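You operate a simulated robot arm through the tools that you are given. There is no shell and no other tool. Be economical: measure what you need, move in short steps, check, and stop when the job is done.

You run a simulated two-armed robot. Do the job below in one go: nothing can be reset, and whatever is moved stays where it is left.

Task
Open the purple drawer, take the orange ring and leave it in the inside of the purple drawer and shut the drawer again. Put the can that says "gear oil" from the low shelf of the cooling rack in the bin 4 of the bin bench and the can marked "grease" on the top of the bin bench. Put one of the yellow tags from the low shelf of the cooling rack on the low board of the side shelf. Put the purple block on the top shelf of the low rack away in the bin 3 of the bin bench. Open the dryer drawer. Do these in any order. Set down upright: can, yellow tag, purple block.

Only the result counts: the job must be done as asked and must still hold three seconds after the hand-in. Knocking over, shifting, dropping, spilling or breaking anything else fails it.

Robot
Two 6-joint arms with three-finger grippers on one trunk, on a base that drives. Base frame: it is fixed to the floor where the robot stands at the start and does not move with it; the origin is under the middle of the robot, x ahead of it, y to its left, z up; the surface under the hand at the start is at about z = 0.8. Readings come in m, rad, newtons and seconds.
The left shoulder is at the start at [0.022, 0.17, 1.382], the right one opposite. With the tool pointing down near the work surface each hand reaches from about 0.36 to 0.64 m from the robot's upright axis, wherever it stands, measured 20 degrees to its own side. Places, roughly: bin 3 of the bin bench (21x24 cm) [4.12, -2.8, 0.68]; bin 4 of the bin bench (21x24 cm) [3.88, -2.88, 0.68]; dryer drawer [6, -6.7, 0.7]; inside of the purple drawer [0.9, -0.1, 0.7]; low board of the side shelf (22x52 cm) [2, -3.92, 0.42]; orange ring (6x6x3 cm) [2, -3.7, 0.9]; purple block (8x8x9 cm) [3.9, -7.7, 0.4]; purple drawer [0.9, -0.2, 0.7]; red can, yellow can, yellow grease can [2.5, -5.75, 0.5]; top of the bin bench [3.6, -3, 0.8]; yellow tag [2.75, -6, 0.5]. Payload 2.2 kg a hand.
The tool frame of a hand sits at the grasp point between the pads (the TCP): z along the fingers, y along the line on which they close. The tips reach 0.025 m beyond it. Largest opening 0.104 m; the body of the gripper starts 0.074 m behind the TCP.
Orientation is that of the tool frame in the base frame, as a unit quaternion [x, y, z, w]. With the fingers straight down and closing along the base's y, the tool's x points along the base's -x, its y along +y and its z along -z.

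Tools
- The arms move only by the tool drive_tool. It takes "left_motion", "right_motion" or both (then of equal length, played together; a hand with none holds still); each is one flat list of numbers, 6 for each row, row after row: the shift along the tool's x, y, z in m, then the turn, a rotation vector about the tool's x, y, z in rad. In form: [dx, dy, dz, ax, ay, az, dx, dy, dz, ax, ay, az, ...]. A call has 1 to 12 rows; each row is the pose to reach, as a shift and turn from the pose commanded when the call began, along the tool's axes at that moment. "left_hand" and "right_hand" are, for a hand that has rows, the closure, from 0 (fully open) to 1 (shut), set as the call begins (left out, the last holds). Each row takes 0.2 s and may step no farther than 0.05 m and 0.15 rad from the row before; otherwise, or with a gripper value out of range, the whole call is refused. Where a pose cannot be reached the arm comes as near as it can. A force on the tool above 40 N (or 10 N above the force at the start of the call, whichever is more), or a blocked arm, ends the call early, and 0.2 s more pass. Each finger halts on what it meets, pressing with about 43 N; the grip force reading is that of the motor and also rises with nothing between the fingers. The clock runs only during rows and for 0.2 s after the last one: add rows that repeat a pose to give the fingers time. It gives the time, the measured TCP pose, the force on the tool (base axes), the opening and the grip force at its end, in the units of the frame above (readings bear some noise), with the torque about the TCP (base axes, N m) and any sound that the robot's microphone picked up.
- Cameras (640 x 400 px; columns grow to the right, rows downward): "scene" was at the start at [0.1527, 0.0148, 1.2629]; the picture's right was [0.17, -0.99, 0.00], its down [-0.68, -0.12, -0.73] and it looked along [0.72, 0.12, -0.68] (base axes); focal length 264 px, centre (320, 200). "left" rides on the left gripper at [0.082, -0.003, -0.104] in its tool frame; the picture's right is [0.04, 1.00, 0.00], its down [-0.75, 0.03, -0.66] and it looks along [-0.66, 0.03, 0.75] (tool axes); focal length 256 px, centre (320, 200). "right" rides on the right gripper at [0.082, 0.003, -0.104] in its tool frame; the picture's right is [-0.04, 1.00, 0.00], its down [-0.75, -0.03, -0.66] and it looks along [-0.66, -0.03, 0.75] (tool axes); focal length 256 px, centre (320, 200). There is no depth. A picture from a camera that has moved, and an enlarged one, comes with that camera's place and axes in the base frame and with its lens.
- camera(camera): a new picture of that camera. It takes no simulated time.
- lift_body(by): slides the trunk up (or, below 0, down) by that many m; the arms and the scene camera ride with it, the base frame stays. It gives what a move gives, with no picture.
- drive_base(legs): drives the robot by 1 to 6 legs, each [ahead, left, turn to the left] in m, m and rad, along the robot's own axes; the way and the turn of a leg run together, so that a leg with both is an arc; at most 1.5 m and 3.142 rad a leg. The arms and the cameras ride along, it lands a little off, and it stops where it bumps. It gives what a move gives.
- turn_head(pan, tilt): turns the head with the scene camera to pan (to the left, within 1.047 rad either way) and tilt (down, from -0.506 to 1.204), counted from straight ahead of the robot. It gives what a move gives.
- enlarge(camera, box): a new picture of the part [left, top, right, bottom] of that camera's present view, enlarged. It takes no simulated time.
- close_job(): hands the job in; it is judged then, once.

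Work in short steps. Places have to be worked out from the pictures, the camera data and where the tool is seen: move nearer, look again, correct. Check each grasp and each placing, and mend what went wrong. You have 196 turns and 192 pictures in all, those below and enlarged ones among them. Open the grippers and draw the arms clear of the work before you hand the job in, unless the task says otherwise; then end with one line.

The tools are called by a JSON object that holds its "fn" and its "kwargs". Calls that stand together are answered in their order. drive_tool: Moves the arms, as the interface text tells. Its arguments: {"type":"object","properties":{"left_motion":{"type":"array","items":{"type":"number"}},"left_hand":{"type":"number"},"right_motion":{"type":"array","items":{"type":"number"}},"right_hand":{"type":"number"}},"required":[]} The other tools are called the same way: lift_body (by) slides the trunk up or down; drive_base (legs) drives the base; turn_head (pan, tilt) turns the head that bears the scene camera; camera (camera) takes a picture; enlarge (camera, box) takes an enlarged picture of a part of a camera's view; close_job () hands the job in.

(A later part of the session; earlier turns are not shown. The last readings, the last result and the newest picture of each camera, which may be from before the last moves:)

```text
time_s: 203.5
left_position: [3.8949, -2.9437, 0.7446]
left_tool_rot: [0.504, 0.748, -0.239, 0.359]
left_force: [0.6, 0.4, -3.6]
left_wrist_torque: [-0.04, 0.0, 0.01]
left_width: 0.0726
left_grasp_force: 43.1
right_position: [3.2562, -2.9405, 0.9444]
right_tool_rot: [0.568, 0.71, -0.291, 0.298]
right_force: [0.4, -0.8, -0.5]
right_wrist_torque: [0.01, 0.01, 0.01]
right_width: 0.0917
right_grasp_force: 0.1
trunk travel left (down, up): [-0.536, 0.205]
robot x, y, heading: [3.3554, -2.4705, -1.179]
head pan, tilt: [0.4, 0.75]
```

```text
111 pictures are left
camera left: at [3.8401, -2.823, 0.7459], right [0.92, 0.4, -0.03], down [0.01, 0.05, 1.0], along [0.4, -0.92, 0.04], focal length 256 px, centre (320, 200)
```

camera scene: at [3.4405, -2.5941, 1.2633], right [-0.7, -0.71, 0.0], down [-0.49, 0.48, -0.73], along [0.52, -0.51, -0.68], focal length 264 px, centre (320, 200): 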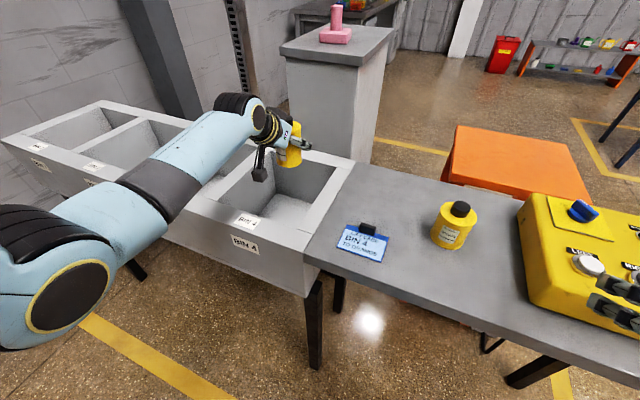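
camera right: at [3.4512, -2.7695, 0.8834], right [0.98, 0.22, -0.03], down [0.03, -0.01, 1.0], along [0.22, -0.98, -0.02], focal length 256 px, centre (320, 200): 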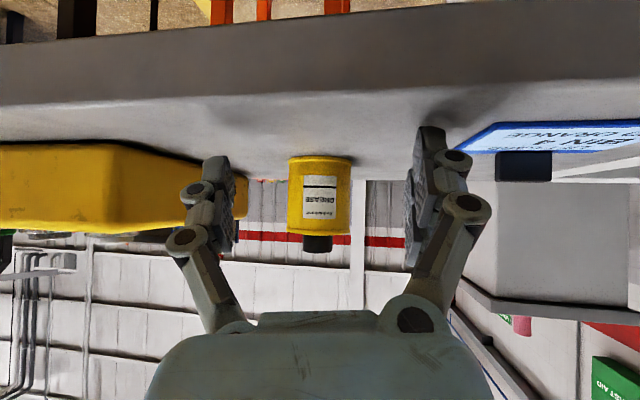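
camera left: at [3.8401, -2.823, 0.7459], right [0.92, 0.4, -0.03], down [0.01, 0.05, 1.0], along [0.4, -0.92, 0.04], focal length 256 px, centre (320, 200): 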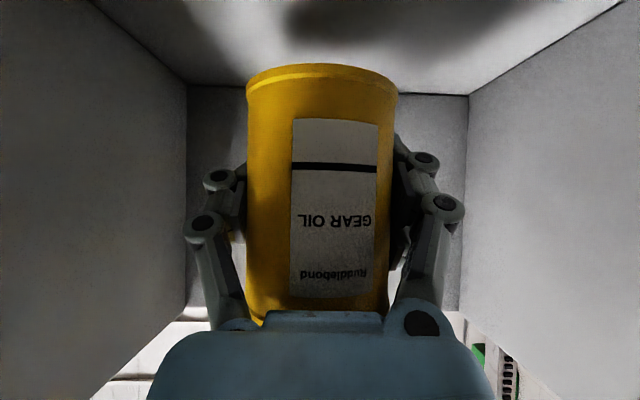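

{"fn": "enlarge", "kwargs": {"camera": "scene", "box": [140, 80, 380, 280]}}

```text
2.00 times, centred on (260, 180) of scene
camera zoom: at [3.4356, -2.5905, 1.2264], right [-0.7, -0.71, 0.0], down [-0.48, 0.47, -0.73], along [0.52, -0.51, -0.68], focal length 528 px, centre (440, 240)
```

zoom: 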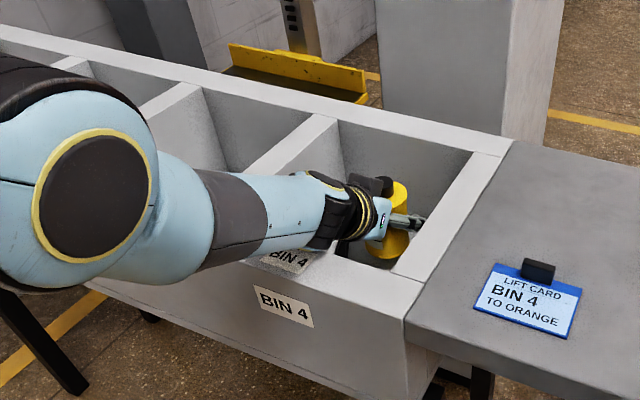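

The forearm rests on the front rim, so the arm can't go lower here; the can base is ~1.3 cm above the floor. I'll lift off the rim slightly, remove the small tilt, and check the gap.

{"fn": "lift_body", "kwargs": {"by": 0.012}}

{"fn": "drive_tool", "kwargs": {"left_motion": [0, 0, 0, 0, 0.04, 0, 0, 0, 0, 0, 0.04, 0]}}

{"fn": "camera", "kwargs": {"camera": "left"}}

```text
time_s: 204.1
left_position: [3.8941, -2.941, 0.7397]
left_tool_rot: [0.506, 0.753, -0.236, 0.348]
left_force: [0.8, 0.3, -3.1]
left_wrist_torque: [-0.05, -0.01, 0.04]
left_width: 0.0728
left_grasp_force: 42.5
right_position: [3.2625, -2.9462, 0.9541]
right_tool_rot: [0.569, 0.711, -0.29, 0.294]
right_force: [-0.5, -0.2, -0.3]
right_wrist_torque: [0.01, -0.03, -0.05]
right_width: 0.0918
right_grasp_force: 0.1
trunk travel left (down, up): [-0.548, 0.193]
robot x, y, heading: [3.3542, -2.4721, -1.173]
head pan, tilt: [0.4, 0.75]
```

```text
time_s: 204.7
left_position: [3.8825, -2.9418, 0.7366]
left_tool_rot: [0.511, 0.756, -0.232, 0.335]
left_force: [0.0, -0.6, -3.1]
left_wrist_torque: [-0.04, 0.0, 0.01]
left_width: 0.0724
left_grasp_force: 43.0
right_position: [3.2585, -2.9474, 0.954]
right_tool_rot: [0.57, 0.71, -0.291, 0.294]
right_force: [0.2, 0.5, -0.1]
right_wrist_torque: [0.01, 0.0, 0.03]
right_width: 0.0911
right_grasp_force: 0.0
trunk travel left (down, up): [-0.548, 0.193]
robot x, y, heading: [3.352, -2.4708, -1.178]
head pan, tilt: [0.4, 0.75]
```

```text
109 pictures are left
camera left: at [3.8295, -2.8207, 0.7449], right [0.92, 0.39, -0.04], down [0.04, 0.0, 1.0], along [0.39, -0.92, -0.02], focal length 256 px, centre (320, 200)
```

left: 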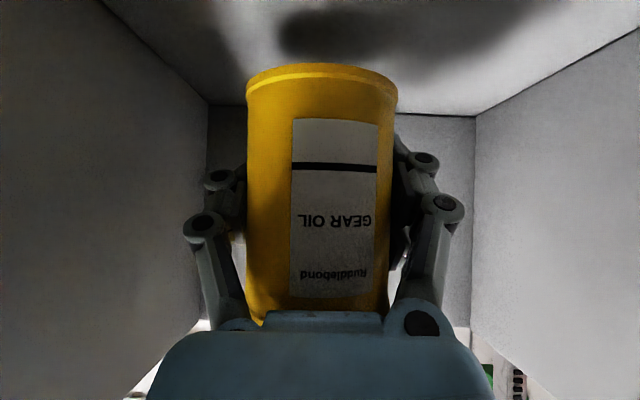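

{"fn": "drive_tool", "kwargs": {"left_motion": [0.011, 0, -0.0035, 0, -0.01, 0, 0.022, 0, -0.007, 0, -0.015, 0, 0.025, 0, -0.004, 0, -0.015, 0, 0.025, 0, -0.004, 0, -0.015, 0]}}

{"fn": "camera", "kwargs": {"camera": "left"}}

```text
time_s: 205.9
left_position: [3.8883, -2.9414, 0.7461]
left_tool_rot: [0.506, 0.748, -0.241, 0.355]
left_force: [0.4, -0.7, -3.3]
left_wrist_torque: [-0.05, 0.02, -0.02]
left_width: 0.0726
left_grasp_force: 42.6
right_position: [3.2592, -2.9428, 0.9539]
right_tool_rot: [0.57, 0.709, -0.291, 0.295]
right_force: [-0.1, 0.1, 0.3]
right_wrist_torque: [-0.03, 0.01, -0.02]
right_width: 0.0915
right_grasp_force: 0.3
trunk travel left (down, up): [-0.548, 0.193]
robot x, y, heading: [3.3538, -2.4716, -1.174]
head pan, tilt: [0.4, 0.75]
stopped in row 4 (left hand): the arm was blocked; the commanded pose is now the measured one
```

```text
108 pictures are left
camera left: at [3.8351, -2.8208, 0.7487], right [0.92, 0.39, -0.03], down [0.02, 0.04, 1.0], along [0.39, -0.92, 0.03], focal length 256 px, centre (320, 200)
```

left: 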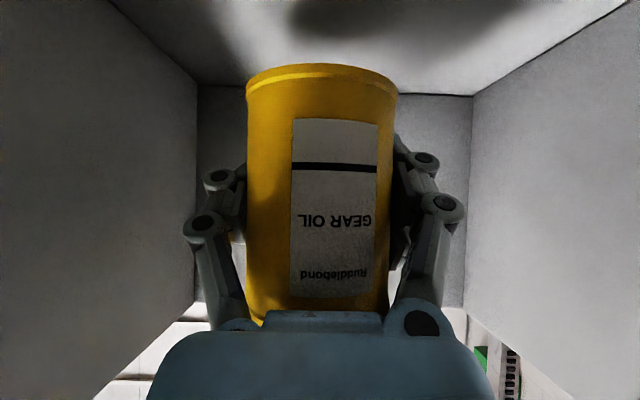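

The rim blocks this low arm angle. I'll lift out, move the base closer with a high trunk for a steeper forearm, and come down again.

{"fn": "lift_body", "kwargs": {"by": 0.185}}

{"fn": "drive_base", "kwargs": {"legs": [[0.06, 0, 0]]}}

{"fn": "drive_tool", "kwargs": {"left_motion": [0.018, 0, -0.02, 0, 0.01, 0, 0.0377, 0, -0.042, 0, 0.025, 0, 0.0377, 0, -0.042, 0, 0.025, 0]}}

{"fn": "camera", "kwargs": {"camera": "scene"}}

```text
time_s: 207.9
left_position: [3.8898, -2.9384, 0.9295]
left_tool_rot: [0.507, 0.749, -0.239, 0.353]
left_force: [0.1, 0.8, -2.8]
left_wrist_torque: [-0.06, 0.02, 0.08]
left_width: 0.0725
left_grasp_force: 43.1
right_position: [3.2597, -2.9436, 1.1385]
right_tool_rot: [0.569, 0.71, -0.292, 0.295]
right_force: [0.4, 0.3, -0.8]
right_wrist_torque: [0.02, 0.02, -0.01]
right_width: 0.0917
right_grasp_force: 0.0
trunk travel left (down, up): [-0.733, 0.008]
robot x, y, heading: [3.3544, -2.4728, -1.178]
head pan, tilt: [0.4, 0.75]
```

```text
time_s: 208.9
left_position: [3.9118, -2.9939, 0.9285]
left_tool_rot: [0.507, 0.75, -0.238, 0.353]
left_force: [0.1, -1.1, -3.5]
left_wrist_torque: [-0.05, 0.0, 0.02]
left_width: 0.0724
left_grasp_force: 43.0
right_position: [3.2825, -2.9995, 1.1385]
right_tool_rot: [0.57, 0.71, -0.292, 0.295]
right_force: [0.6, -0.6, -0.2]
right_wrist_torque: [0.03, 0.01, -0.03]
right_width: 0.0916
right_grasp_force: 0.0
trunk travel left (down, up): [-0.733, 0.008]
robot x, y, heading: [3.3757, -2.5255, -1.178]
head pan, tilt: [0.4, 0.75]
```

```text
time_s: 209.7
left_position: [3.8905, -2.9412, 0.9274]
left_tool_rot: [0.51, 0.754, -0.231, 0.343]
left_force: [0.4, 0.3, -2.6]
left_wrist_torque: [-0.04, -0.02, -0.01]
left_width: 0.0722
left_grasp_force: 43.3
right_position: [3.2814, -2.9986, 1.1403]
right_tool_rot: [0.569, 0.71, -0.292, 0.296]
right_force: [-0.2, 0.3, 0.0]
right_wrist_torque: [0.01, -0.01, -0.01]
right_width: 0.0913
right_grasp_force: 0.0
trunk travel left (down, up): [-0.733, 0.008]
robot x, y, heading: [3.379, -2.5245, -1.18]
head pan, tilt: [0.4, 0.75]
```

```text
107 pictures are left
camera scene: at [3.463, -2.649, 1.4226], right [-0.7, -0.71, 0.0], down [-0.49, 0.48, -0.73], along [0.52, -0.51, -0.68], focal length 264 px, centre (320, 200)
```

scene: 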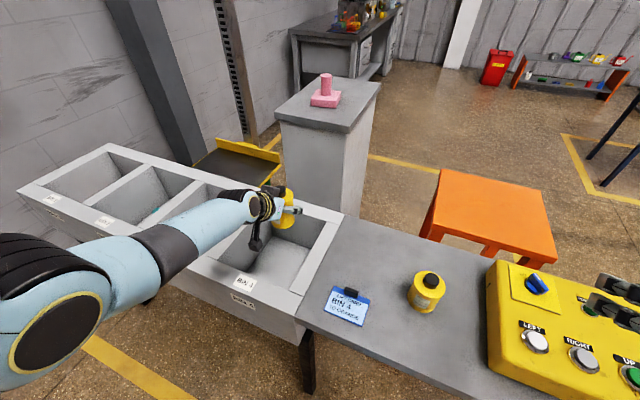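

Descend with the arm.

{"fn": "drive_tool", "kwargs": {"left_motion": [0.029, 0, 0.025, 0, 0, 0, 0.057, 0, 0.05, 0, 0, 0, 0.086, 0, 0.075, 0, 0, 0, 0.113, 0, 0.099, 0, 0, 0, 0.133, 0, 0.117, 0, 0, 0, 0.133, 0, 0.117, 0, 0, 0]}}

{"fn": "camera", "kwargs": {"camera": "left"}}

{"fn": "camera", "kwargs": {"camera": "scene"}}

```text
time_s: 211.1
left_position: [3.8859, -2.9054, 0.867]
left_tool_rot: [0.51, 0.754, -0.233, 0.342]
left_force: [0.1, 1.5, -3.1]
left_wrist_torque: [-0.05, -0.02, -0.01]
left_width: 0.0719
left_grasp_force: 42.8
left hand out of reach, approached as far as the arm can: row 2, 3, 4, 5, 6
right_position: [3.2827, -2.9968, 1.139]
right_tool_rot: [0.569, 0.71, -0.292, 0.295]
right_force: [-0.9, 0.6, -0.5]
right_wrist_torque: [0.02, 0.0, -0.02]
right_width: 0.0913
right_grasp_force: 0.1
trunk travel left (down, up): [-0.733, 0.008]
robot x, y, heading: [3.375, -2.5226, -1.182]
head pan, tilt: [0.4, 0.75]
```

```text
106 pictures are left
camera left: at [3.8329, -2.784, 0.8726], right [0.92, 0.39, -0.03], down [0.03, 0.01, 1.0], along [0.39, -0.92, 0.0], focal length 256 px, centre (320, 200)
```

left: 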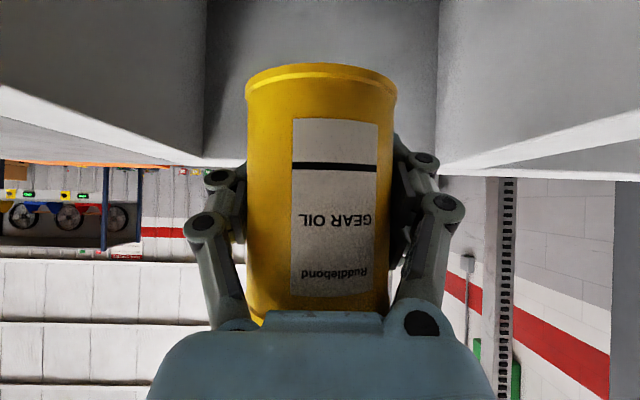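

```text
105 pictures are left
camera scene: at [3.463, -2.6483, 1.4227], right [-0.7, -0.71, 0.0], down [-0.49, 0.48, -0.73], along [0.52, -0.51, -0.68], focal length 264 px, centre (320, 200)
```

scene: 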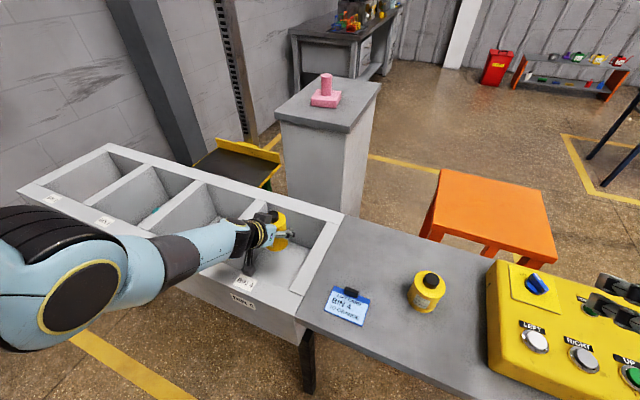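

The arm is straight there, which is the right geometry: now advance 4 cm and lower the trunk with the straight arm.

{"fn": "drive_base", "kwargs": {"legs": [[0.04, 0, 0]]}}

{"fn": "lift_body", "kwargs": {"by": -0.11}}

{"fn": "camera", "kwargs": {"camera": "left"}}

{"fn": "camera", "kwargs": {"camera": "scene"}}

```text
time_s: 211.9
left_position: [3.9014, -2.9438, 0.8661]
left_tool_rot: [0.511, 0.753, -0.233, 0.342]
left_force: [-0.3, 0.0, -4.7]
left_wrist_torque: [-0.03, -0.03, 0.0]
left_width: 0.072
left_grasp_force: 42.9
right_position: [3.2971, -3.0355, 1.1398]
right_tool_rot: [0.57, 0.709, -0.292, 0.296]
right_force: [0.8, -0.4, -0.4]
right_wrist_torque: [0.01, 0.0, -0.01]
right_width: 0.0913
right_grasp_force: 0.2
trunk travel left (down, up): [-0.733, 0.008]
robot x, y, heading: [3.393, -2.5648, -1.181]
head pan, tilt: [0.4, 0.75]
```

```text
time_s: 213.4
left_position: [3.9016, -2.943, 0.7565]
left_tool_rot: [0.511, 0.754, -0.232, 0.341]
left_force: [-0.5, 0.6, -3.5]
left_wrist_torque: [-0.07, -0.01, 0.0]
left_width: 0.0718
left_grasp_force: 42.6
right_position: [3.2975, -3.0341, 1.0306]
right_tool_rot: [0.57, 0.71, -0.292, 0.294]
right_force: [0.4, 0.3, 0.6]
right_wrist_torque: [-0.01, -0.02, 0.01]
right_width: 0.0914
right_grasp_force: 0.1
trunk travel left (down, up): [-0.623, 0.118]
robot x, y, heading: [3.393, -2.5632, -1.181]
head pan, tilt: [0.4, 0.75]
```

```text
104 pictures are left
camera left: at [3.8479, -2.8212, 0.7628], right [0.92, 0.39, -0.03], down [0.03, 0.01, 1.0], along [0.39, -0.92, 0.0], focal length 256 px, centre (320, 200)
```

left: 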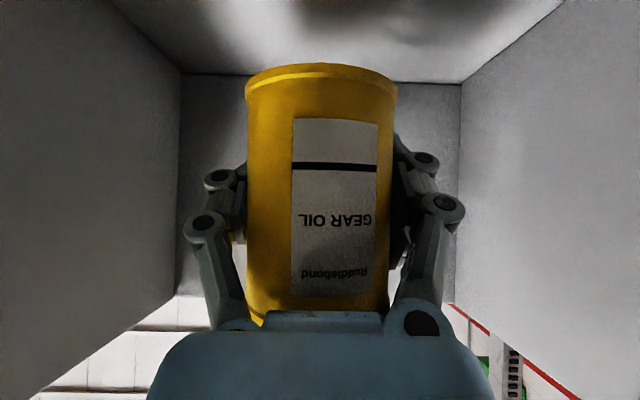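

```text
103 pictures are left
camera scene: at [3.4781, -2.6857, 1.3125], right [-0.7, -0.71, 0.0], down [-0.49, 0.48, -0.73], along [0.52, -0.51, -0.68], focal length 264 px, centre (320, 200)
```

scene: 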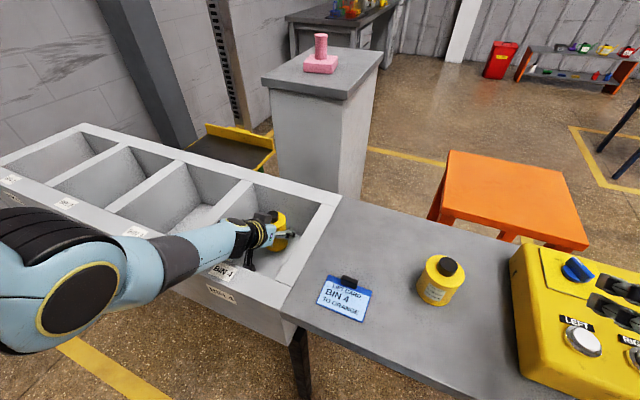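

Clear so far; continue lowering with the trunk in small steps.

{"fn": "lift_body", "kwargs": {"by": -0.02}}

{"fn": "lift_body", "kwargs": {"by": -0.008}}

{"fn": "camera", "kwargs": {"camera": "left"}}

```text
time_s: 214.0
left_position: [3.901, -2.9422, 0.7354]
left_tool_rot: [0.511, 0.753, -0.233, 0.342]
left_force: [-1.0, -0.7, -3.6]
left_wrist_torque: [-0.02, -0.05, 0.01]
left_width: 0.0717
left_grasp_force: 43.0
right_position: [3.2964, -3.0349, 1.0109]
right_tool_rot: [0.57, 0.709, -0.292, 0.295]
right_force: [0.5, 0.3, -0.3]
right_wrist_torque: [-0.02, -0.03, 0.01]
right_width: 0.0915
right_grasp_force: 0.0
trunk travel left (down, up): [-0.603, 0.138]
robot x, y, heading: [3.3943, -2.564, -1.182]
head pan, tilt: [0.4, 0.75]
```

```text
time_s: 214.6
left_position: [3.9018, -2.9456, 0.7334]
left_tool_rot: [0.511, 0.752, -0.235, 0.345]
left_force: [-0.8, -0.3, -3.1]
left_wrist_torque: [-0.03, -0.03, -0.02]
left_width: 0.0716
left_grasp_force: 43.2
right_position: [3.2962, -3.036, 1.0018]
right_tool_rot: [0.57, 0.709, -0.292, 0.295]
right_force: [0.9, 0.2, -0.1]
right_wrist_torque: [0.0, -0.01, -0.05]
right_width: 0.0913
right_grasp_force: 0.0
trunk travel left (down, up): [-0.595, 0.146]
robot x, y, heading: [3.3918, -2.5639, -1.176]
head pan, tilt: [0.4, 0.75]
```

```text
102 pictures are left
camera left: at [3.8491, -2.8246, 0.7379], right [0.92, 0.39, -0.03], down [0.03, 0.02, 1.0], along [0.39, -0.92, 0.01], focal length 256 px, centre (320, 200)
```

left: 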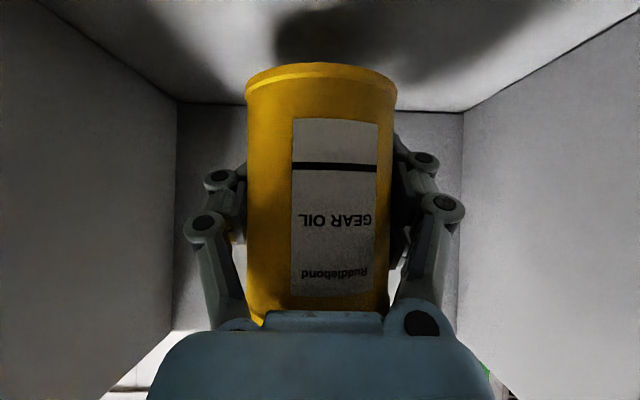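

Rim contact again; the remaining gap is ~1 cm and the can is upright and centred between walls. I'll release it here so it settles straight down.

{"fn": "drive_tool", "kwargs": {"left_motion": [0, 0, 0, 0, 0, 0, 0, 0, 0, 0, 0, 0, 0, 0, 0, 0, 0, 0], "left_hand": 0.05}}

{"fn": "camera", "kwargs": {"camera": "left"}}

```text
time_s: 215.4
left_position: [3.9022, -2.9453, 0.7332]
left_tool_rot: [0.511, 0.751, -0.235, 0.345]
left_force: [0.4, -0.7, 0.5]
left_wrist_torque: [-0.05, -0.03, -0.04]
left_width: 0.099
left_grasp_force: 0.0
right_position: [3.2959, -3.0349, 1.0002]
right_tool_rot: [0.569, 0.71, -0.29, 0.297]
right_force: [0.1, 0.3, -0.4]
right_wrist_torque: [0.0, 0.01, -0.01]
right_width: 0.0914
right_grasp_force: 0.1
trunk travel left (down, up): [-0.595, 0.146]
robot x, y, heading: [3.3877, -2.5629, -1.182]
head pan, tilt: [0.4, 0.75]
```

```text
101 pictures are left
camera left: at [3.8491, -2.8247, 0.7378], right [0.92, 0.39, -0.03], down [0.03, 0.02, 1.0], along [0.39, -0.92, 0.01], focal length 256 px, centre (320, 200)
```

left: 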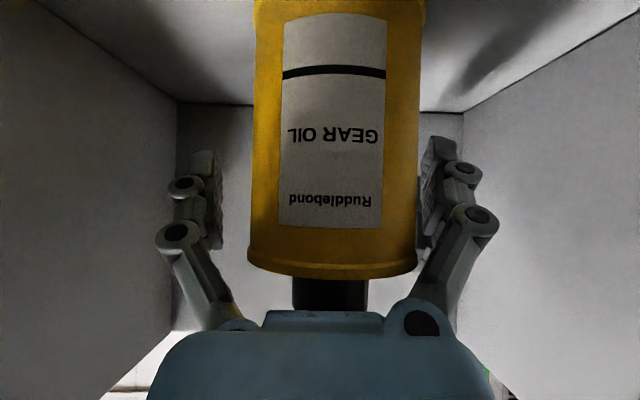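

Gear oil stands upright in bin 4. Lift straight up with the trunk and verify.

{"fn": "lift_body", "kwargs": {"by": 0.14}}

{"fn": "drive_base", "kwargs": {"legs": [[-0.25, 0, 0]]}}

{"fn": "camera", "kwargs": {"camera": "scene"}}

```text
time_s: 217.1
left_position: [3.9005, -2.942, 0.8668]
left_tool_rot: [0.511, 0.753, -0.233, 0.341]
left_force: [0.0, -0.2, 0.6]
left_wrist_torque: [0.01, 0.02, 0.02]
left_width: 0.0986
left_grasp_force: 0.0
right_position: [3.2966, -3.0356, 1.1422]
right_tool_rot: [0.57, 0.709, -0.293, 0.295]
right_force: [-0.1, -0.2, -0.2]
right_wrist_torque: [0.0, 0.02, -0.03]
right_width: 0.0914
right_grasp_force: 0.0
trunk travel left (down, up): [-0.735, 0.006]
robot x, y, heading: [3.394, -2.567, -1.177]
head pan, tilt: [0.4, 0.75]
```

```text
time_s: 218.9
left_position: [3.8049, -2.7118, 0.8699]
left_tool_rot: [0.512, 0.753, -0.234, 0.341]
left_force: [0.0, 1.1, 1.6]
left_wrist_torque: [0.03, 0.01, 0.03]
left_width: 0.0988
left_grasp_force: 0.1
right_position: [3.201, -2.8031, 1.1413]
right_tool_rot: [0.57, 0.709, -0.292, 0.295]
right_force: [-0.8, 0.4, -0.3]
right_wrist_torque: [0.0, 0.0, -0.01]
right_width: 0.0917
right_grasp_force: 0.1
trunk travel left (down, up): [-0.735, 0.006]
robot x, y, heading: [3.2971, -2.3327, -1.178]
head pan, tilt: [0.4, 0.75]
```

```text
100 pictures are left
camera scene: at [3.3821, -2.4535, 1.4248], right [-0.7, -0.71, 0.0], down [-0.48, 0.48, -0.73], along [0.52, -0.51, -0.68], focal length 264 px, centre (320, 200)
```

scene: 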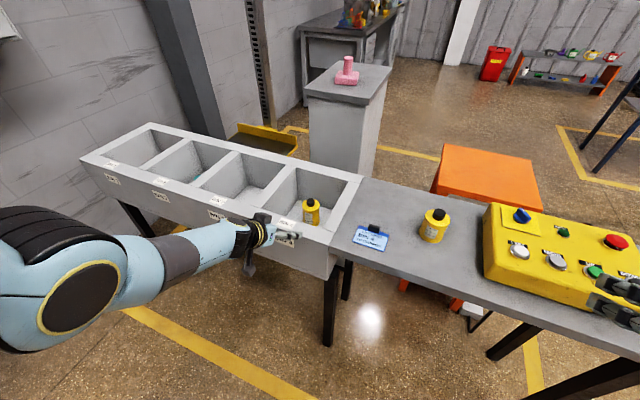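

Gear oil and grease are both placed upright. Next the dryer drawer; look at the far bench with drawers.

{"fn": "turn_head", "kwargs": {"pan": 0.25, "tilt": 0.2}}

{"fn": "enlarge", "kwargs": {"camera": "scene", "box": [200, 60, 480, 235]}}

```text
time_s: 219.9
left_position: [3.8056, -2.7115, 0.8685]
left_tool_rot: [0.511, 0.753, -0.233, 0.342]
left_force: [-0.1, -0.5, 0.1]
left_wrist_torque: [0.03, 0.01, 0.0]
left_width: 0.0988
left_grasp_force: 0.1
right_position: [3.2013, -2.8045, 1.1426]
right_tool_rot: [0.57, 0.709, -0.292, 0.295]
right_force: [0.4, -0.3, 1.1]
right_wrist_torque: [0.02, 0.04, -0.05]
right_width: 0.0917
right_grasp_force: 0.0
trunk travel left (down, up): [-0.735, 0.006]
robot x, y, heading: [3.296, -2.33, -1.178]
head pan, tilt: [0.25, 0.201]
```

```text
2.29 times, centred on (340, 148) of scene
camera zoom: at [3.3791, -2.4705, 1.4743], right [-0.8, -0.6, 0.0], down [-0.12, 0.16, -0.98], along [0.59, -0.79, -0.2], focal length 604 px, centre (274, 320)
```

zoom: 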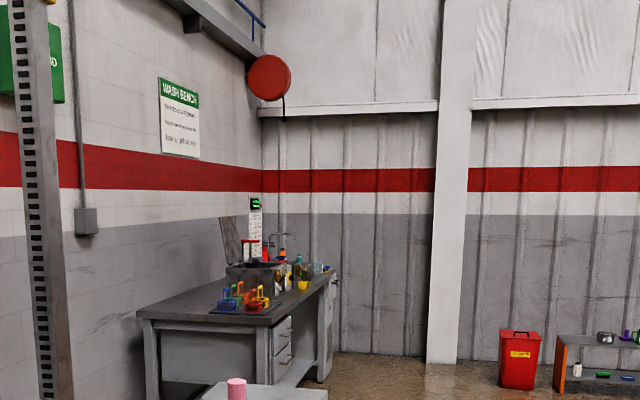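

The wash bench stands along the +x wall, with a drawer unit at its far end. I'll raise the left hand and drive back through the corridor toward that area.

{"fn": "drive_tool", "kwargs": {"left_motion": [-0.012, 0, -0.044, 0, 0, 0, -0.024, 0, -0.087, 0, 0, 0, -0.036, 0, -0.13, 0, 0, 0, -0.047, 0, -0.174, 0, 0, 0, -0.047, 0, -0.174, 0, 0, 0]}}

{"fn": "drive_base", "kwargs": {"legs": [[-0.15, 0, 0], [0, 0, -0.38], [0, -0.88, 0], [0.9, 0.06, 0], [0.8, 0.25, 0], [0.5, 0.2, 0]]}}

{"fn": "turn_head", "kwargs": {"pan": 0.7, "tilt": 0.35}}

{"fn": "camera", "kwargs": {"camera": "scene"}}

```text
time_s: 221.1
left_position: [3.769, -2.6178, 1.0174]
left_tool_rot: [0.512, 0.753, -0.233, 0.341]
left_force: [0.2, 0.3, 0.5]
left_wrist_torque: [-0.01, 0.0, -0.01]
left_width: 0.099
left_grasp_force: 0.0
right_position: [3.2005, -2.8034, 1.1414]
right_tool_rot: [0.57, 0.709, -0.292, 0.296]
right_force: [0.6, -0.1, -0.2]
right_wrist_torque: [-0.01, 0.02, -0.01]
right_width: 0.0914
right_grasp_force: 0.1
trunk travel left (down, up): [-0.735, 0.006]
robot x, y, heading: [3.295, -2.3315, -1.183]
head pan, tilt: [0.25, 0.201]
```

```text
time_s: 239.2
left_position: [3.2848, -4.8526, 1.0174]
left_tool_rot: [0.634, 0.653, -0.289, 0.296]
left_force: [0.4, 0.8, -0.1]
left_wrist_torque: [0.01, -0.02, 0.02]
left_width: 0.0989
left_grasp_force: 0.0
right_position: [2.6884, -4.8329, 1.1424]
right_tool_rot: [0.685, 0.599, -0.339, 0.239]
right_force: [-0.3, 0.0, -0.9]
right_wrist_torque: [-0.01, 0.01, 0.0]
right_width: 0.0914
right_grasp_force: 0.0
trunk travel left (down, up): [-0.735, 0.006]
robot x, y, heading: [2.9417, -4.4237, -1.53]
head pan, tilt: [0.25, 0.201]
```

```text
time_s: 240.1
left_position: [3.2851, -4.8511, 1.0178]
left_tool_rot: [0.634, 0.653, -0.29, 0.296]
left_force: [0.1, 0.3, -0.7]
left_wrist_torque: [0.04, -0.02, 0.02]
left_width: 0.0991
left_grasp_force: 0.1
right_position: [2.688, -4.8311, 1.1417]
right_tool_rot: [0.685, 0.599, -0.339, 0.24]
right_force: [-0.7, 0.0, -0.2]
right_wrist_torque: [0.0, 0.01, 0.04]
right_width: 0.0915
right_grasp_force: 0.0
trunk travel left (down, up): [-0.735, 0.006]
robot x, y, heading: [2.938, -4.4236, -1.527]
head pan, tilt: [0.7, 0.351]
```

```text
98 pictures are left
camera scene: at [3.0057, -4.5601, 1.4604], right [-0.74, -0.67, 0.0], down [-0.23, 0.25, -0.94], along [0.63, -0.69, -0.34], focal length 264 px, centre (320, 200)
```

scene: 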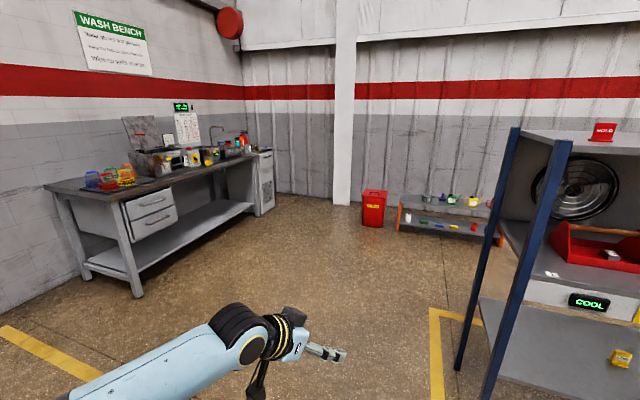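

The dryer is the white unit at the bench's far end (front faces about -x, yawed 20°). Drive over open floor to stand in front of it.

{"fn": "drive_base", "kwargs": {"legs": [[0, 0, 0.69], [1.4, 0, 0], [1.3, 0, 0], [0, 0, 1.19]]}}

{"fn": "turn_head", "kwargs": {"pan": 0.0, "tilt": 0.5}}

{"fn": "camera", "kwargs": {"camera": "scene"}}

```text
time_s: 257.8
left_position: [5.0346, -5.9048, 1.0184]
left_tool_rot: [-0.165, 0.895, 0.074, 0.407]
left_force: [-0.4, 0.5, -0.1]
left_wrist_torque: [0.01, 0.02, 0.0]
left_width: 0.0987
left_grasp_force: 0.0
right_position: [5.2148, -6.4743, 1.1423]
right_tool_rot: [-0.093, 0.905, 0.0, 0.415]
right_force: [-0.3, -0.6, 0.5]
right_wrist_torque: [0.01, 0.03, 0.02]
right_width: 0.0916
right_grasp_force: 0.1
trunk travel left (down, up): [-0.735, 0.006]
robot x, y, heading: [4.7434, -6.3755, 0.38]
head pan, tilt: [0.7, 0.351]
```

```text
time_s: 258.8
left_position: [5.0349, -5.9052, 1.0194]
left_tool_rot: [-0.166, 0.895, 0.075, 0.407]
left_force: [0.7, 0.7, 0.1]
left_wrist_torque: [0.01, 0.01, -0.01]
left_width: 0.0987
left_grasp_force: 0.0
right_position: [5.2142, -6.4752, 1.1427]
right_tool_rot: [-0.093, 0.906, -0.001, 0.414]
right_force: [0.2, 0.2, -1.1]
right_wrist_torque: [0.02, -0.04, -0.02]
right_width: 0.0914
right_grasp_force: 0.0
trunk travel left (down, up): [-0.735, 0.006]
robot x, y, heading: [4.7402, -6.3725, 0.384]
head pan, tilt: [0.0, 0.499]
```

```text
97 pictures are left
camera scene: at [4.8934, -6.3126, 1.4467], right [0.37, -0.93, 0.0], down [-0.44, -0.18, -0.88], along [0.82, 0.33, -0.48], focal length 264 px, centre (320, 200)
```

scene: 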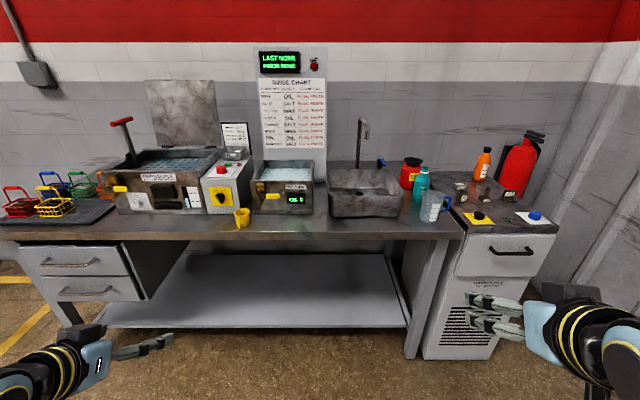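

{"fn": "enlarge", "kwargs": {"camera": "scene", "box": [430, 190, 590, 370]}}

```text
2.22 times, centred on (510, 280) of scene
camera zoom: at [4.8934, -6.3126, 1.4467], right [0.37, -0.93, 0.0], down [-0.44, -0.18, -0.88], along [0.82, 0.33, -0.48], focal length 587 px, centre (-102, 22)
```

zoom: 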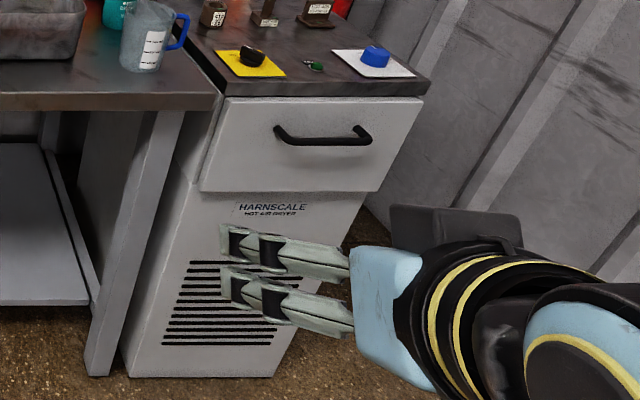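

Handle bar of the dryer drawer is ≈(6.05,-6.75,0.70). I'll hook it from above with the right hand: first fingers down, then roll 90° so the fingers close along the pull direction.

{"fn": "drive_tool", "kwargs": {"right_motion": [0, 0, 0, -0.028, 0.14, -0.028, 0, 0, 0, -0.055, 0.28, -0.056, 0, 0, 0, -0.083, 0.418, -0.084, 0, 0, 0, -0.11, 0.557, -0.112, 0, 0, 0, -0.138, 0.697, -0.14, 0, 0, 0, -0.165, 0.836, -0.168, 0, 0, 0, -0.165, 0.836, -0.168], "right_hand": 0}}

{"fn": "drive_tool", "kwargs": {"right_motion": [0, 0, 0, 0, 0, 0.14, 0, 0, 0, 0, 0, 0.28, 0, 0, 0, 0, 0, 0.42, 0, 0, 0, 0, 0, 0.56, 0, 0, 0, 0, 0, 0.7, 0, 0, 0, 0, 0, 0.84, 0, 0, 0, 0, 0, 0.98, 0, 0, 0, 0, 0, 1.12, 0, 0, 0, 0, 0, 1.26, 0, 0, 0, 0, 0, 1.4, 0, 0, 0, 0, 0, 1.54, 0, 0, 0, 0, 0, 1.57]}}

{"fn": "camera", "kwargs": {"camera": "scene"}}

```text
time_s: 260.6
left_position: [5.034, -5.9058, 1.0183]
left_tool_rot: [-0.166, 0.895, 0.074, 0.407]
left_force: [-0.8, -0.8, 0.9]
left_wrist_torque: [-0.01, 0.01, 0.0]
left_width: 0.099
left_grasp_force: 0.0
right_position: [5.2286, -6.401, 1.0911]
right_tool_rot: [-0.099, 0.994, -0.056, -0.004]
right_force: [0.2, -0.3, -1.6]
right_wrist_torque: [0.01, -0.02, -0.01]
right_width: 0.104
right_grasp_force: 0.1
right hand out of reach, approached as far as the arm can: row 1, 2, 3, 4, 5, 6, 7
trunk travel left (down, up): [-0.735, 0.006]
robot x, y, heading: [4.7449, -6.3747, 0.375]
head pan, tilt: [0.0, 0.499]
stopped in row 7 (right hand): the arm was blocked; the commanded pose is now the measured one
```

```text
time_s: 263.2
left_position: [5.0341, -5.9034, 1.0185]
left_tool_rot: [-0.165, 0.895, 0.074, 0.408]
left_force: [1.2, -0.9, -0.6]
left_wrist_torque: [-0.01, 0.01, 0.0]
left_width: 0.0989
left_grasp_force: 0.1
right_position: [5.2297, -6.3982, 1.09]
right_tool_rot: [0.633, 0.772, -0.042, 0.037]
right_force: [0.4, -0.2, 0.0]
right_wrist_torque: [0.0, 0.02, 0.01]
right_width: 0.1041
right_grasp_force: 0.0
trunk travel left (down, up): [-0.735, 0.006]
robot x, y, heading: [4.7447, -6.3722, 0.376]
head pan, tilt: [0.0, 0.499]
```

```text
95 pictures are left
camera scene: at [4.8937, -6.3126, 1.4467], right [0.37, -0.93, 0.0], down [-0.44, -0.18, -0.88], along [0.82, 0.32, -0.48], focal length 264 px, centre (320, 200)
```

scene: 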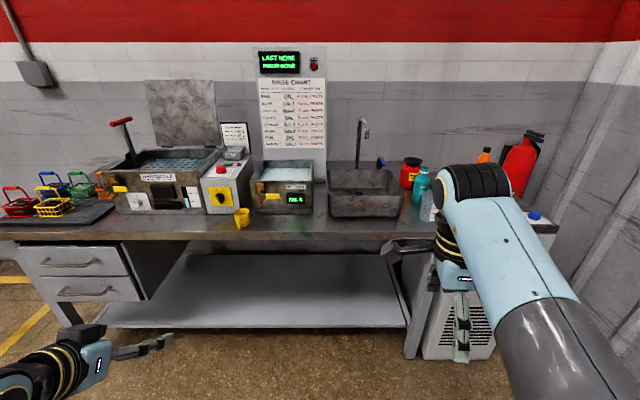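

Rolled. Raise the left hand, lower the trunk, and drive to in front of the dryer.

{"fn": "drive_tool", "kwargs": {"left_motion": [-0.02, 0, -0.034, 0, 0, 0, -0.04, 0, -0.068, 0, 0, 0, -0.06, 0, -0.1, 0, 0, 0, -0.0785, 0, -0.137, 0, 0, 0], "right_motion": [0, 0, 0, 0, 0, -0.06, 0, 0, 0, 0, 0, -0.12, 0, 0, 0, 0, 0, -0.19, 0, 0, 0, 0, 0, -0.19]}}

{"fn": "lift_body", "kwargs": {"by": -0.2}}

{"fn": "drive_base", "kwargs": {"legs": [[0, -0.63, 0], [0.4, 0, 0]]}}

{"fn": "camera", "kwargs": {"camera": "right"}}

{"fn": "camera", "kwargs": {"camera": "scene"}}

```text
time_s: 264.2
left_position: [4.9838, -5.9233, 1.1669]
left_tool_rot: [-0.166, 0.895, 0.074, 0.408]
left_force: [-0.5, 0.1, 0.3]
left_wrist_torque: [0.02, 0.01, -0.01]
left_width: 0.099
left_grasp_force: 0.2
right_position: [5.2277, -6.4003, 1.0908]
right_tool_rot: [0.557, 0.829, -0.046, 0.031]
right_force: [-0.5, -0.1, -0.6]
right_wrist_torque: [0.0, 0.0, 0.02]
right_width: 0.1042
right_grasp_force: 0.1
trunk travel left (down, up): [-0.735, 0.006]
robot x, y, heading: [4.7454, -6.3724, 0.378]
head pan, tilt: [0.0, 0.499]
```

```text
time_s: 266.4
left_position: [4.9867, -5.9225, 0.9672]
left_tool_rot: [-0.166, 0.895, 0.074, 0.407]
left_force: [0.1, -0.3, 0.0]
left_wrist_torque: [-0.02, -0.02, 0.01]
left_width: 0.099
left_grasp_force: 0.1
right_position: [5.2285, -6.4006, 0.8896]
right_tool_rot: [0.557, 0.829, -0.047, 0.031]
right_force: [-0.7, -0.9, 0.9]
right_wrist_torque: [0.0, 0.0, 0.0]
right_width: 0.1042
right_grasp_force: 0.0
trunk travel left (down, up): [-0.535, 0.206]
robot x, y, heading: [4.7452, -6.3735, 0.375]
head pan, tilt: [0.0, 0.499]
```

```text
time_s: 272.1
left_position: [5.5961, -6.3626, 0.9657]
left_tool_rot: [-0.17, 0.894, 0.076, 0.407]
left_force: [0.2, 0.1, -0.1]
left_wrist_torque: [0.01, 0.0, -0.04]
left_width: 0.0987
left_grasp_force: 0.0
right_position: [5.8434, -6.8383, 0.8901]
right_tool_rot: [0.554, 0.831, -0.048, 0.032]
right_force: [0.7, -0.4, -0.2]
right_wrist_torque: [0.0, -0.03, 0.01]
right_width: 0.1042
right_grasp_force: 0.0
trunk travel left (down, up): [-0.535, 0.206]
robot x, y, heading: [5.3551, -6.8163, 0.38]
head pan, tilt: [0.0, 0.499]
```

```text
94 pictures are left
camera right: at [5.8154, -6.7513, 0.9841], right [0.94, 0.35, -0.04], down [0.26, -0.63, 0.73], along [0.23, -0.7, -0.68], focal length 256 px, centre (320, 200)
```

right: 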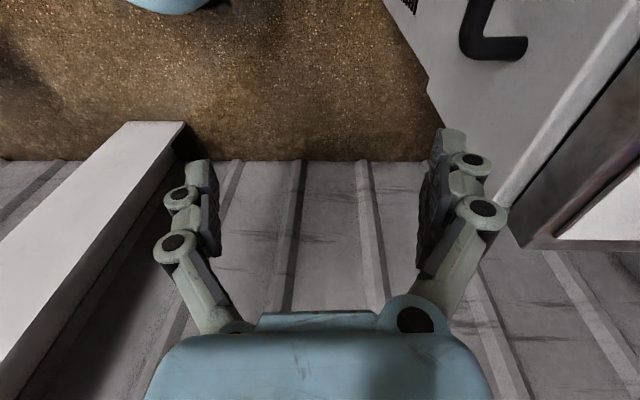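

```text
93 pictures are left
camera scene: at [5.5077, -6.7515, 1.2457], right [0.38, -0.93, 0.0], down [-0.44, -0.18, -0.88], along [0.81, 0.33, -0.48], focal length 264 px, centre (320, 200)
```

scene: 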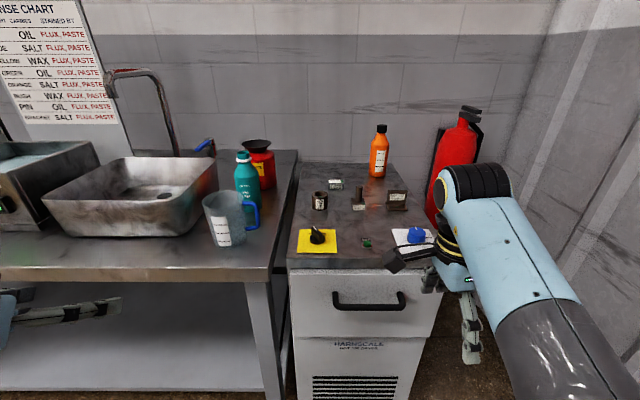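

Two views put the handle at z≈0.845, centre ≈(5.866,-6.705), just to the left of my right hand. Strafe left so the hand stands in front of it and look again.

{"fn": "drive_tool", "kwargs": {"right_motion": [0, 0, -0.02, 0, 0, 0, 0, 0, -0.02, 0, 0, 0]}}

{"fn": "drive_base", "kwargs": {"legs": [[0, 0.115, 0]]}}

{"fn": "camera", "kwargs": {"camera": "right"}}

{"fn": "enlarge", "kwargs": {"camera": "scene", "box": [270, 180, 510, 360]}}

```text
time_s: 272.7
left_position: [5.5962, -6.3619, 0.9661]
left_tool_rot: [-0.169, 0.894, 0.075, 0.408]
left_force: [0.7, 0.4, -0.2]
left_wrist_torque: [0.01, -0.03, -0.01]
left_width: 0.0988
left_grasp_force: 0.1
right_position: [5.8435, -6.8416, 0.9089]
right_tool_rot: [0.554, 0.83, -0.051, 0.037]
right_force: [-1.1, 1.3, -0.4]
right_wrist_torque: [-0.01, -0.03, 0.01]
right_width: 0.1038
right_grasp_force: 0.1
trunk travel left (down, up): [-0.535, 0.206]
robot x, y, heading: [5.3565, -6.8151, 0.382]
head pan, tilt: [0.0, 0.499]
```

```text
time_s: 273.9
left_position: [5.5519, -6.2543, 0.966]
left_tool_rot: [-0.17, 0.894, 0.075, 0.407]
left_force: [-0.5, 0.8, -0.2]
left_wrist_torque: [-0.04, -0.04, -0.05]
left_width: 0.0988
left_grasp_force: 0.1
right_position: [5.8006, -6.7339, 0.9113]
right_tool_rot: [0.554, 0.83, -0.05, 0.037]
right_force: [0.0, 0.9, -0.1]
right_wrist_torque: [-0.03, 0.0, 0.01]
right_width: 0.1041
right_grasp_force: 0.0
trunk travel left (down, up): [-0.535, 0.206]
robot x, y, heading: [5.3144, -6.7084, 0.382]
head pan, tilt: [0.0, 0.499]
```

```text
92 pictures are left
camera right: at [5.7731, -6.6467, 1.0038], right [0.94, 0.34, -0.04], down [0.26, -0.62, 0.74], along [0.23, -0.71, -0.67], focal length 256 px, centre (320, 200)
```

right: 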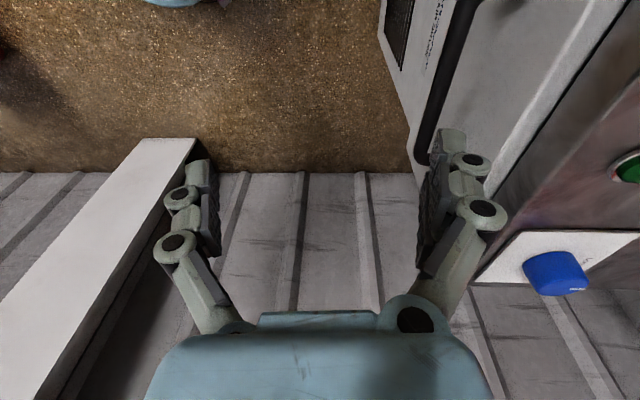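

```text
2.22 times, centred on (390, 270) of scene
camera zoom: at [5.4631, -6.6439, 1.2458], right [0.38, -0.93, 0.0], down [-0.44, -0.18, -0.88], along [0.81, 0.33, -0.48], focal length 587 px, centre (164, 44)
```

zoom: 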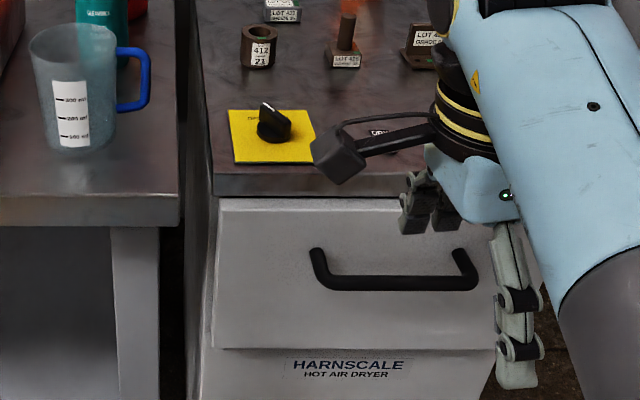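

Better triangulation gives the bar centre ≈(5.903,-6.712,0.775), 10 cm ahead of the TCP. Lower 7 cm, move 6 cm forward so the front finger is above the gap behind the bar, then check.

{"fn": "drive_tool", "kwargs": {"right_motion": [0, 0, 0.035, 0, 0, 0, 0, 0, 0.07, 0, 0, 0, 0, 0, 0.07, 0, 0, 0]}}

{"fn": "drive_base", "kwargs": {"legs": [[0.06, 0, 0]]}}

{"fn": "camera", "kwargs": {"camera": "right"}}

{"fn": "enlarge", "kwargs": {"camera": "scene", "box": [270, 200, 510, 380]}}

```text
time_s: 274.7
left_position: [5.5525, -6.2556, 0.9676]
left_tool_rot: [-0.169, 0.895, 0.075, 0.407]
left_force: [-0.5, -0.6, -0.7]
left_wrist_torque: [0.02, -0.01, 0.01]
left_width: 0.0989
left_grasp_force: 0.0
right_position: [5.7953, -6.7358, 0.8407]
right_tool_rot: [0.554, 0.83, -0.052, 0.04]
right_force: [0.2, 0.3, 0.0]
right_wrist_torque: [0.04, 0.03, -0.02]
right_width: 0.1039
right_grasp_force: 0.1
right hand out of reach, approached as far as the arm can: row 2, 3
trunk travel left (down, up): [-0.535, 0.206]
robot x, y, heading: [5.3143, -6.7098, 0.391]
head pan, tilt: [0.0, 0.499]
```

```text
time_s: 275.7
left_position: [5.612, -6.2326, 0.9663]
left_tool_rot: [-0.168, 0.895, 0.075, 0.406]
left_force: [-0.1, 0.9, 0.2]
left_wrist_torque: [0.0, -0.01, -0.01]
left_width: 0.0989
left_grasp_force: 0.0
right_position: [5.8545, -6.7147, 0.8401]
right_tool_rot: [0.554, 0.83, -0.053, 0.04]
right_force: [0.4, -0.1, -0.4]
right_wrist_torque: [-0.05, 0.08, -0.01]
right_width: 0.1041
right_grasp_force: 0.1
trunk travel left (down, up): [-0.535, 0.206]
robot x, y, heading: [5.3695, -6.6857, 0.38]
head pan, tilt: [0.0, 0.499]
```

```text
90 pictures are left
camera right: at [5.8262, -6.6249, 0.9328], right [0.94, 0.34, -0.04], down [0.25, -0.62, 0.75], along [0.23, -0.71, -0.67], focal length 256 px, centre (320, 200)
```

right: 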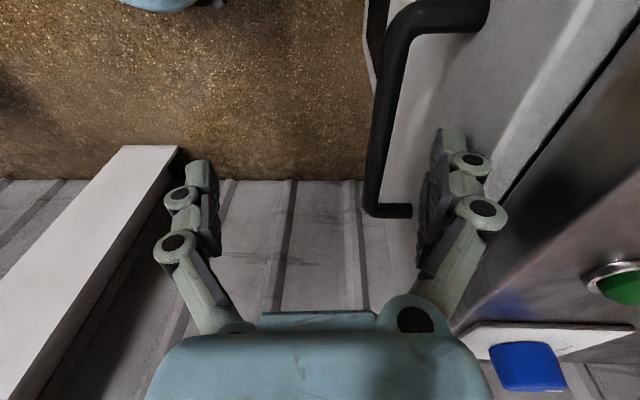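

```text
2.22 times, centred on (390, 290) of scene
camera zoom: at [5.5228, -6.6215, 1.2455], right [0.38, -0.93, 0.0], down [-0.45, -0.18, -0.88], along [0.81, 0.33, -0.48], focal length 587 px, centre (164, 0)
```

zoom: 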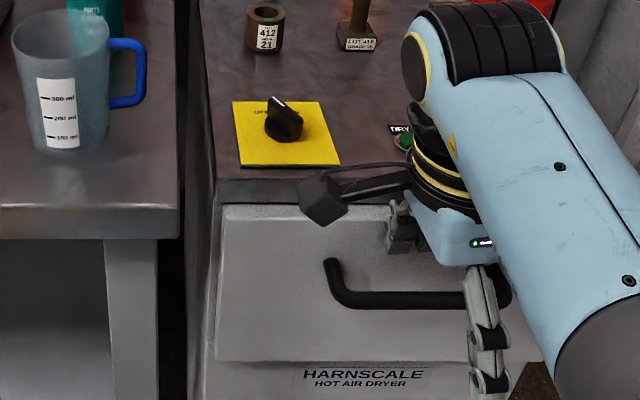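

The bar lies between the fingers, 4 cm ahead of TCP, with the front finger over the gap. Lower 6 cm to hook it.

{"fn": "drive_tool", "kwargs": {"right_motion": [0, 0, 0.02, 0, 0, 0, 0, 0, 0.04, 0, 0, 0, 0, 0, 0.063, 0, 0, 0, 0, 0, 0.063, 0, 0, 0]}}

{"fn": "camera", "kwargs": {"camera": "right"}}

{"fn": "enlarge", "kwargs": {"camera": "scene", "box": [270, 200, 510, 380]}}

```text
time_s: 276.7
left_position: [5.6104, -6.2332, 0.9664]
left_tool_rot: [-0.167, 0.895, 0.074, 0.407]
left_force: [1.0, -0.8, -0.3]
left_wrist_torque: [-0.02, -0.01, 0.02]
left_width: 0.0986
left_grasp_force: 0.1
right_position: [5.8466, -6.711, 0.7789]
right_tool_rot: [0.555, 0.829, -0.054, 0.045]
right_force: [2.3, 1.7, 1.9]
right_wrist_torque: [0.03, -0.01, -0.07]
right_width: 0.1039
right_grasp_force: 0.1
right hand out of reach, approached as far as the arm can: row 2, 3, 4
trunk travel left (down, up): [-0.535, 0.206]
robot x, y, heading: [5.3729, -6.684, 0.39]
head pan, tilt: [0.0, 0.499]
```

```text
88 pictures are left
camera right: at [5.8183, -6.6223, 0.8713], right [0.94, 0.34, -0.03], down [0.25, -0.61, 0.75], along [0.24, -0.72, -0.66], focal length 256 px, centre (320, 200)
```

right: 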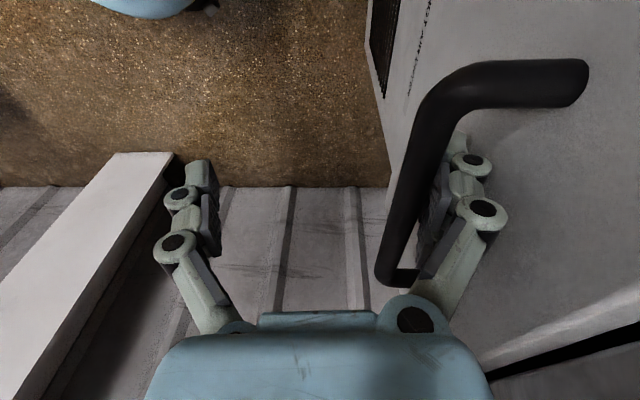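

```text
2.22 times, centred on (390, 290) of scene
camera zoom: at [5.5212, -6.6222, 1.2458], right [0.38, -0.93, 0.0], down [-0.44, -0.18, -0.88], along [0.81, 0.33, -0.48], focal length 587 px, centre (164, 0)
```

zoom: 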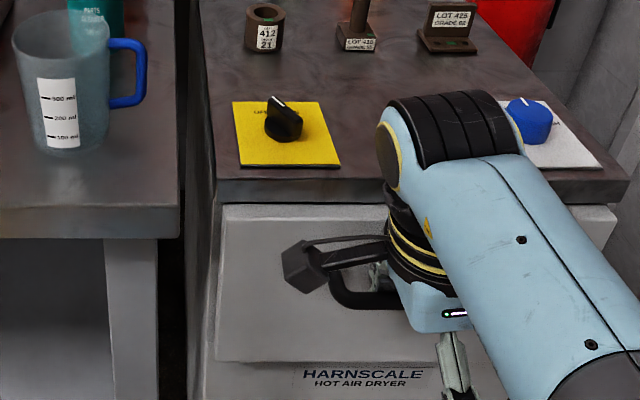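

The front finger is behind the bar. Pull by reversing the base.

{"fn": "drive_base", "kwargs": {"legs": [[-0.12, 0, 0]]}}

{"fn": "drive_base", "kwargs": {"legs": [[-0.12, 0, 0]]}}

{"fn": "camera", "kwargs": {"camera": "scene"}}

```text
time_s: 277.9
left_position: [5.4917, -6.2809, 0.9672]
left_tool_rot: [-0.17, 0.894, 0.076, 0.408]
left_force: [-0.3, 0.2, 0.2]
left_wrist_torque: [0.0, 0.0, -0.01]
left_width: 0.0985
left_grasp_force: 0.1
right_position: [5.7285, -6.7581, 0.7801]
right_tool_rot: [0.554, 0.829, -0.054, 0.044]
right_force: [0.0, -0.3, 0.2]
right_wrist_torque: [0.02, -0.07, 0.05]
right_width: 0.1041
right_grasp_force: 0.0
trunk travel left (down, up): [-0.535, 0.206]
robot x, y, heading: [5.2549, -6.7307, 0.387]
head pan, tilt: [0.0, 0.499]
```

```text
time_s: 279.2
left_position: [5.3825, -6.3249, 0.967]
left_tool_rot: [-0.168, 0.894, 0.076, 0.408]
left_force: [-0.4, 0.6, 0.3]
left_wrist_torque: [0.01, -0.01, -0.02]
left_width: 0.0986
left_grasp_force: 0.1
right_position: [5.6198, -6.8058, 0.7815]
right_tool_rot: [0.556, 0.829, -0.054, 0.045]
right_force: [-0.9, 0.4, 0.1]
right_wrist_torque: [0.05, -0.01, 0.03]
right_width: 0.104
right_grasp_force: 0.0
trunk travel left (down, up): [-0.535, 0.206]
robot x, y, heading: [5.1443, -6.776, 0.388]
head pan, tilt: [0.0, 0.499]
```

```text
86 pictures are left
camera scene: at [5.2937, -6.7148, 1.246], right [0.37, -0.93, 0.0], down [-0.44, -0.18, -0.88], along [0.81, 0.33, -0.48], focal length 264 px, centre (320, 200)
```

scene: 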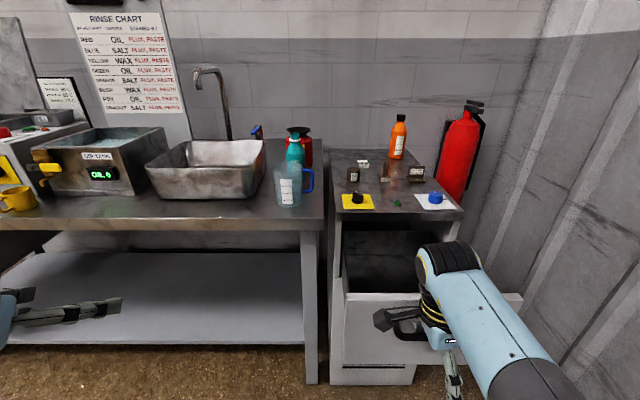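

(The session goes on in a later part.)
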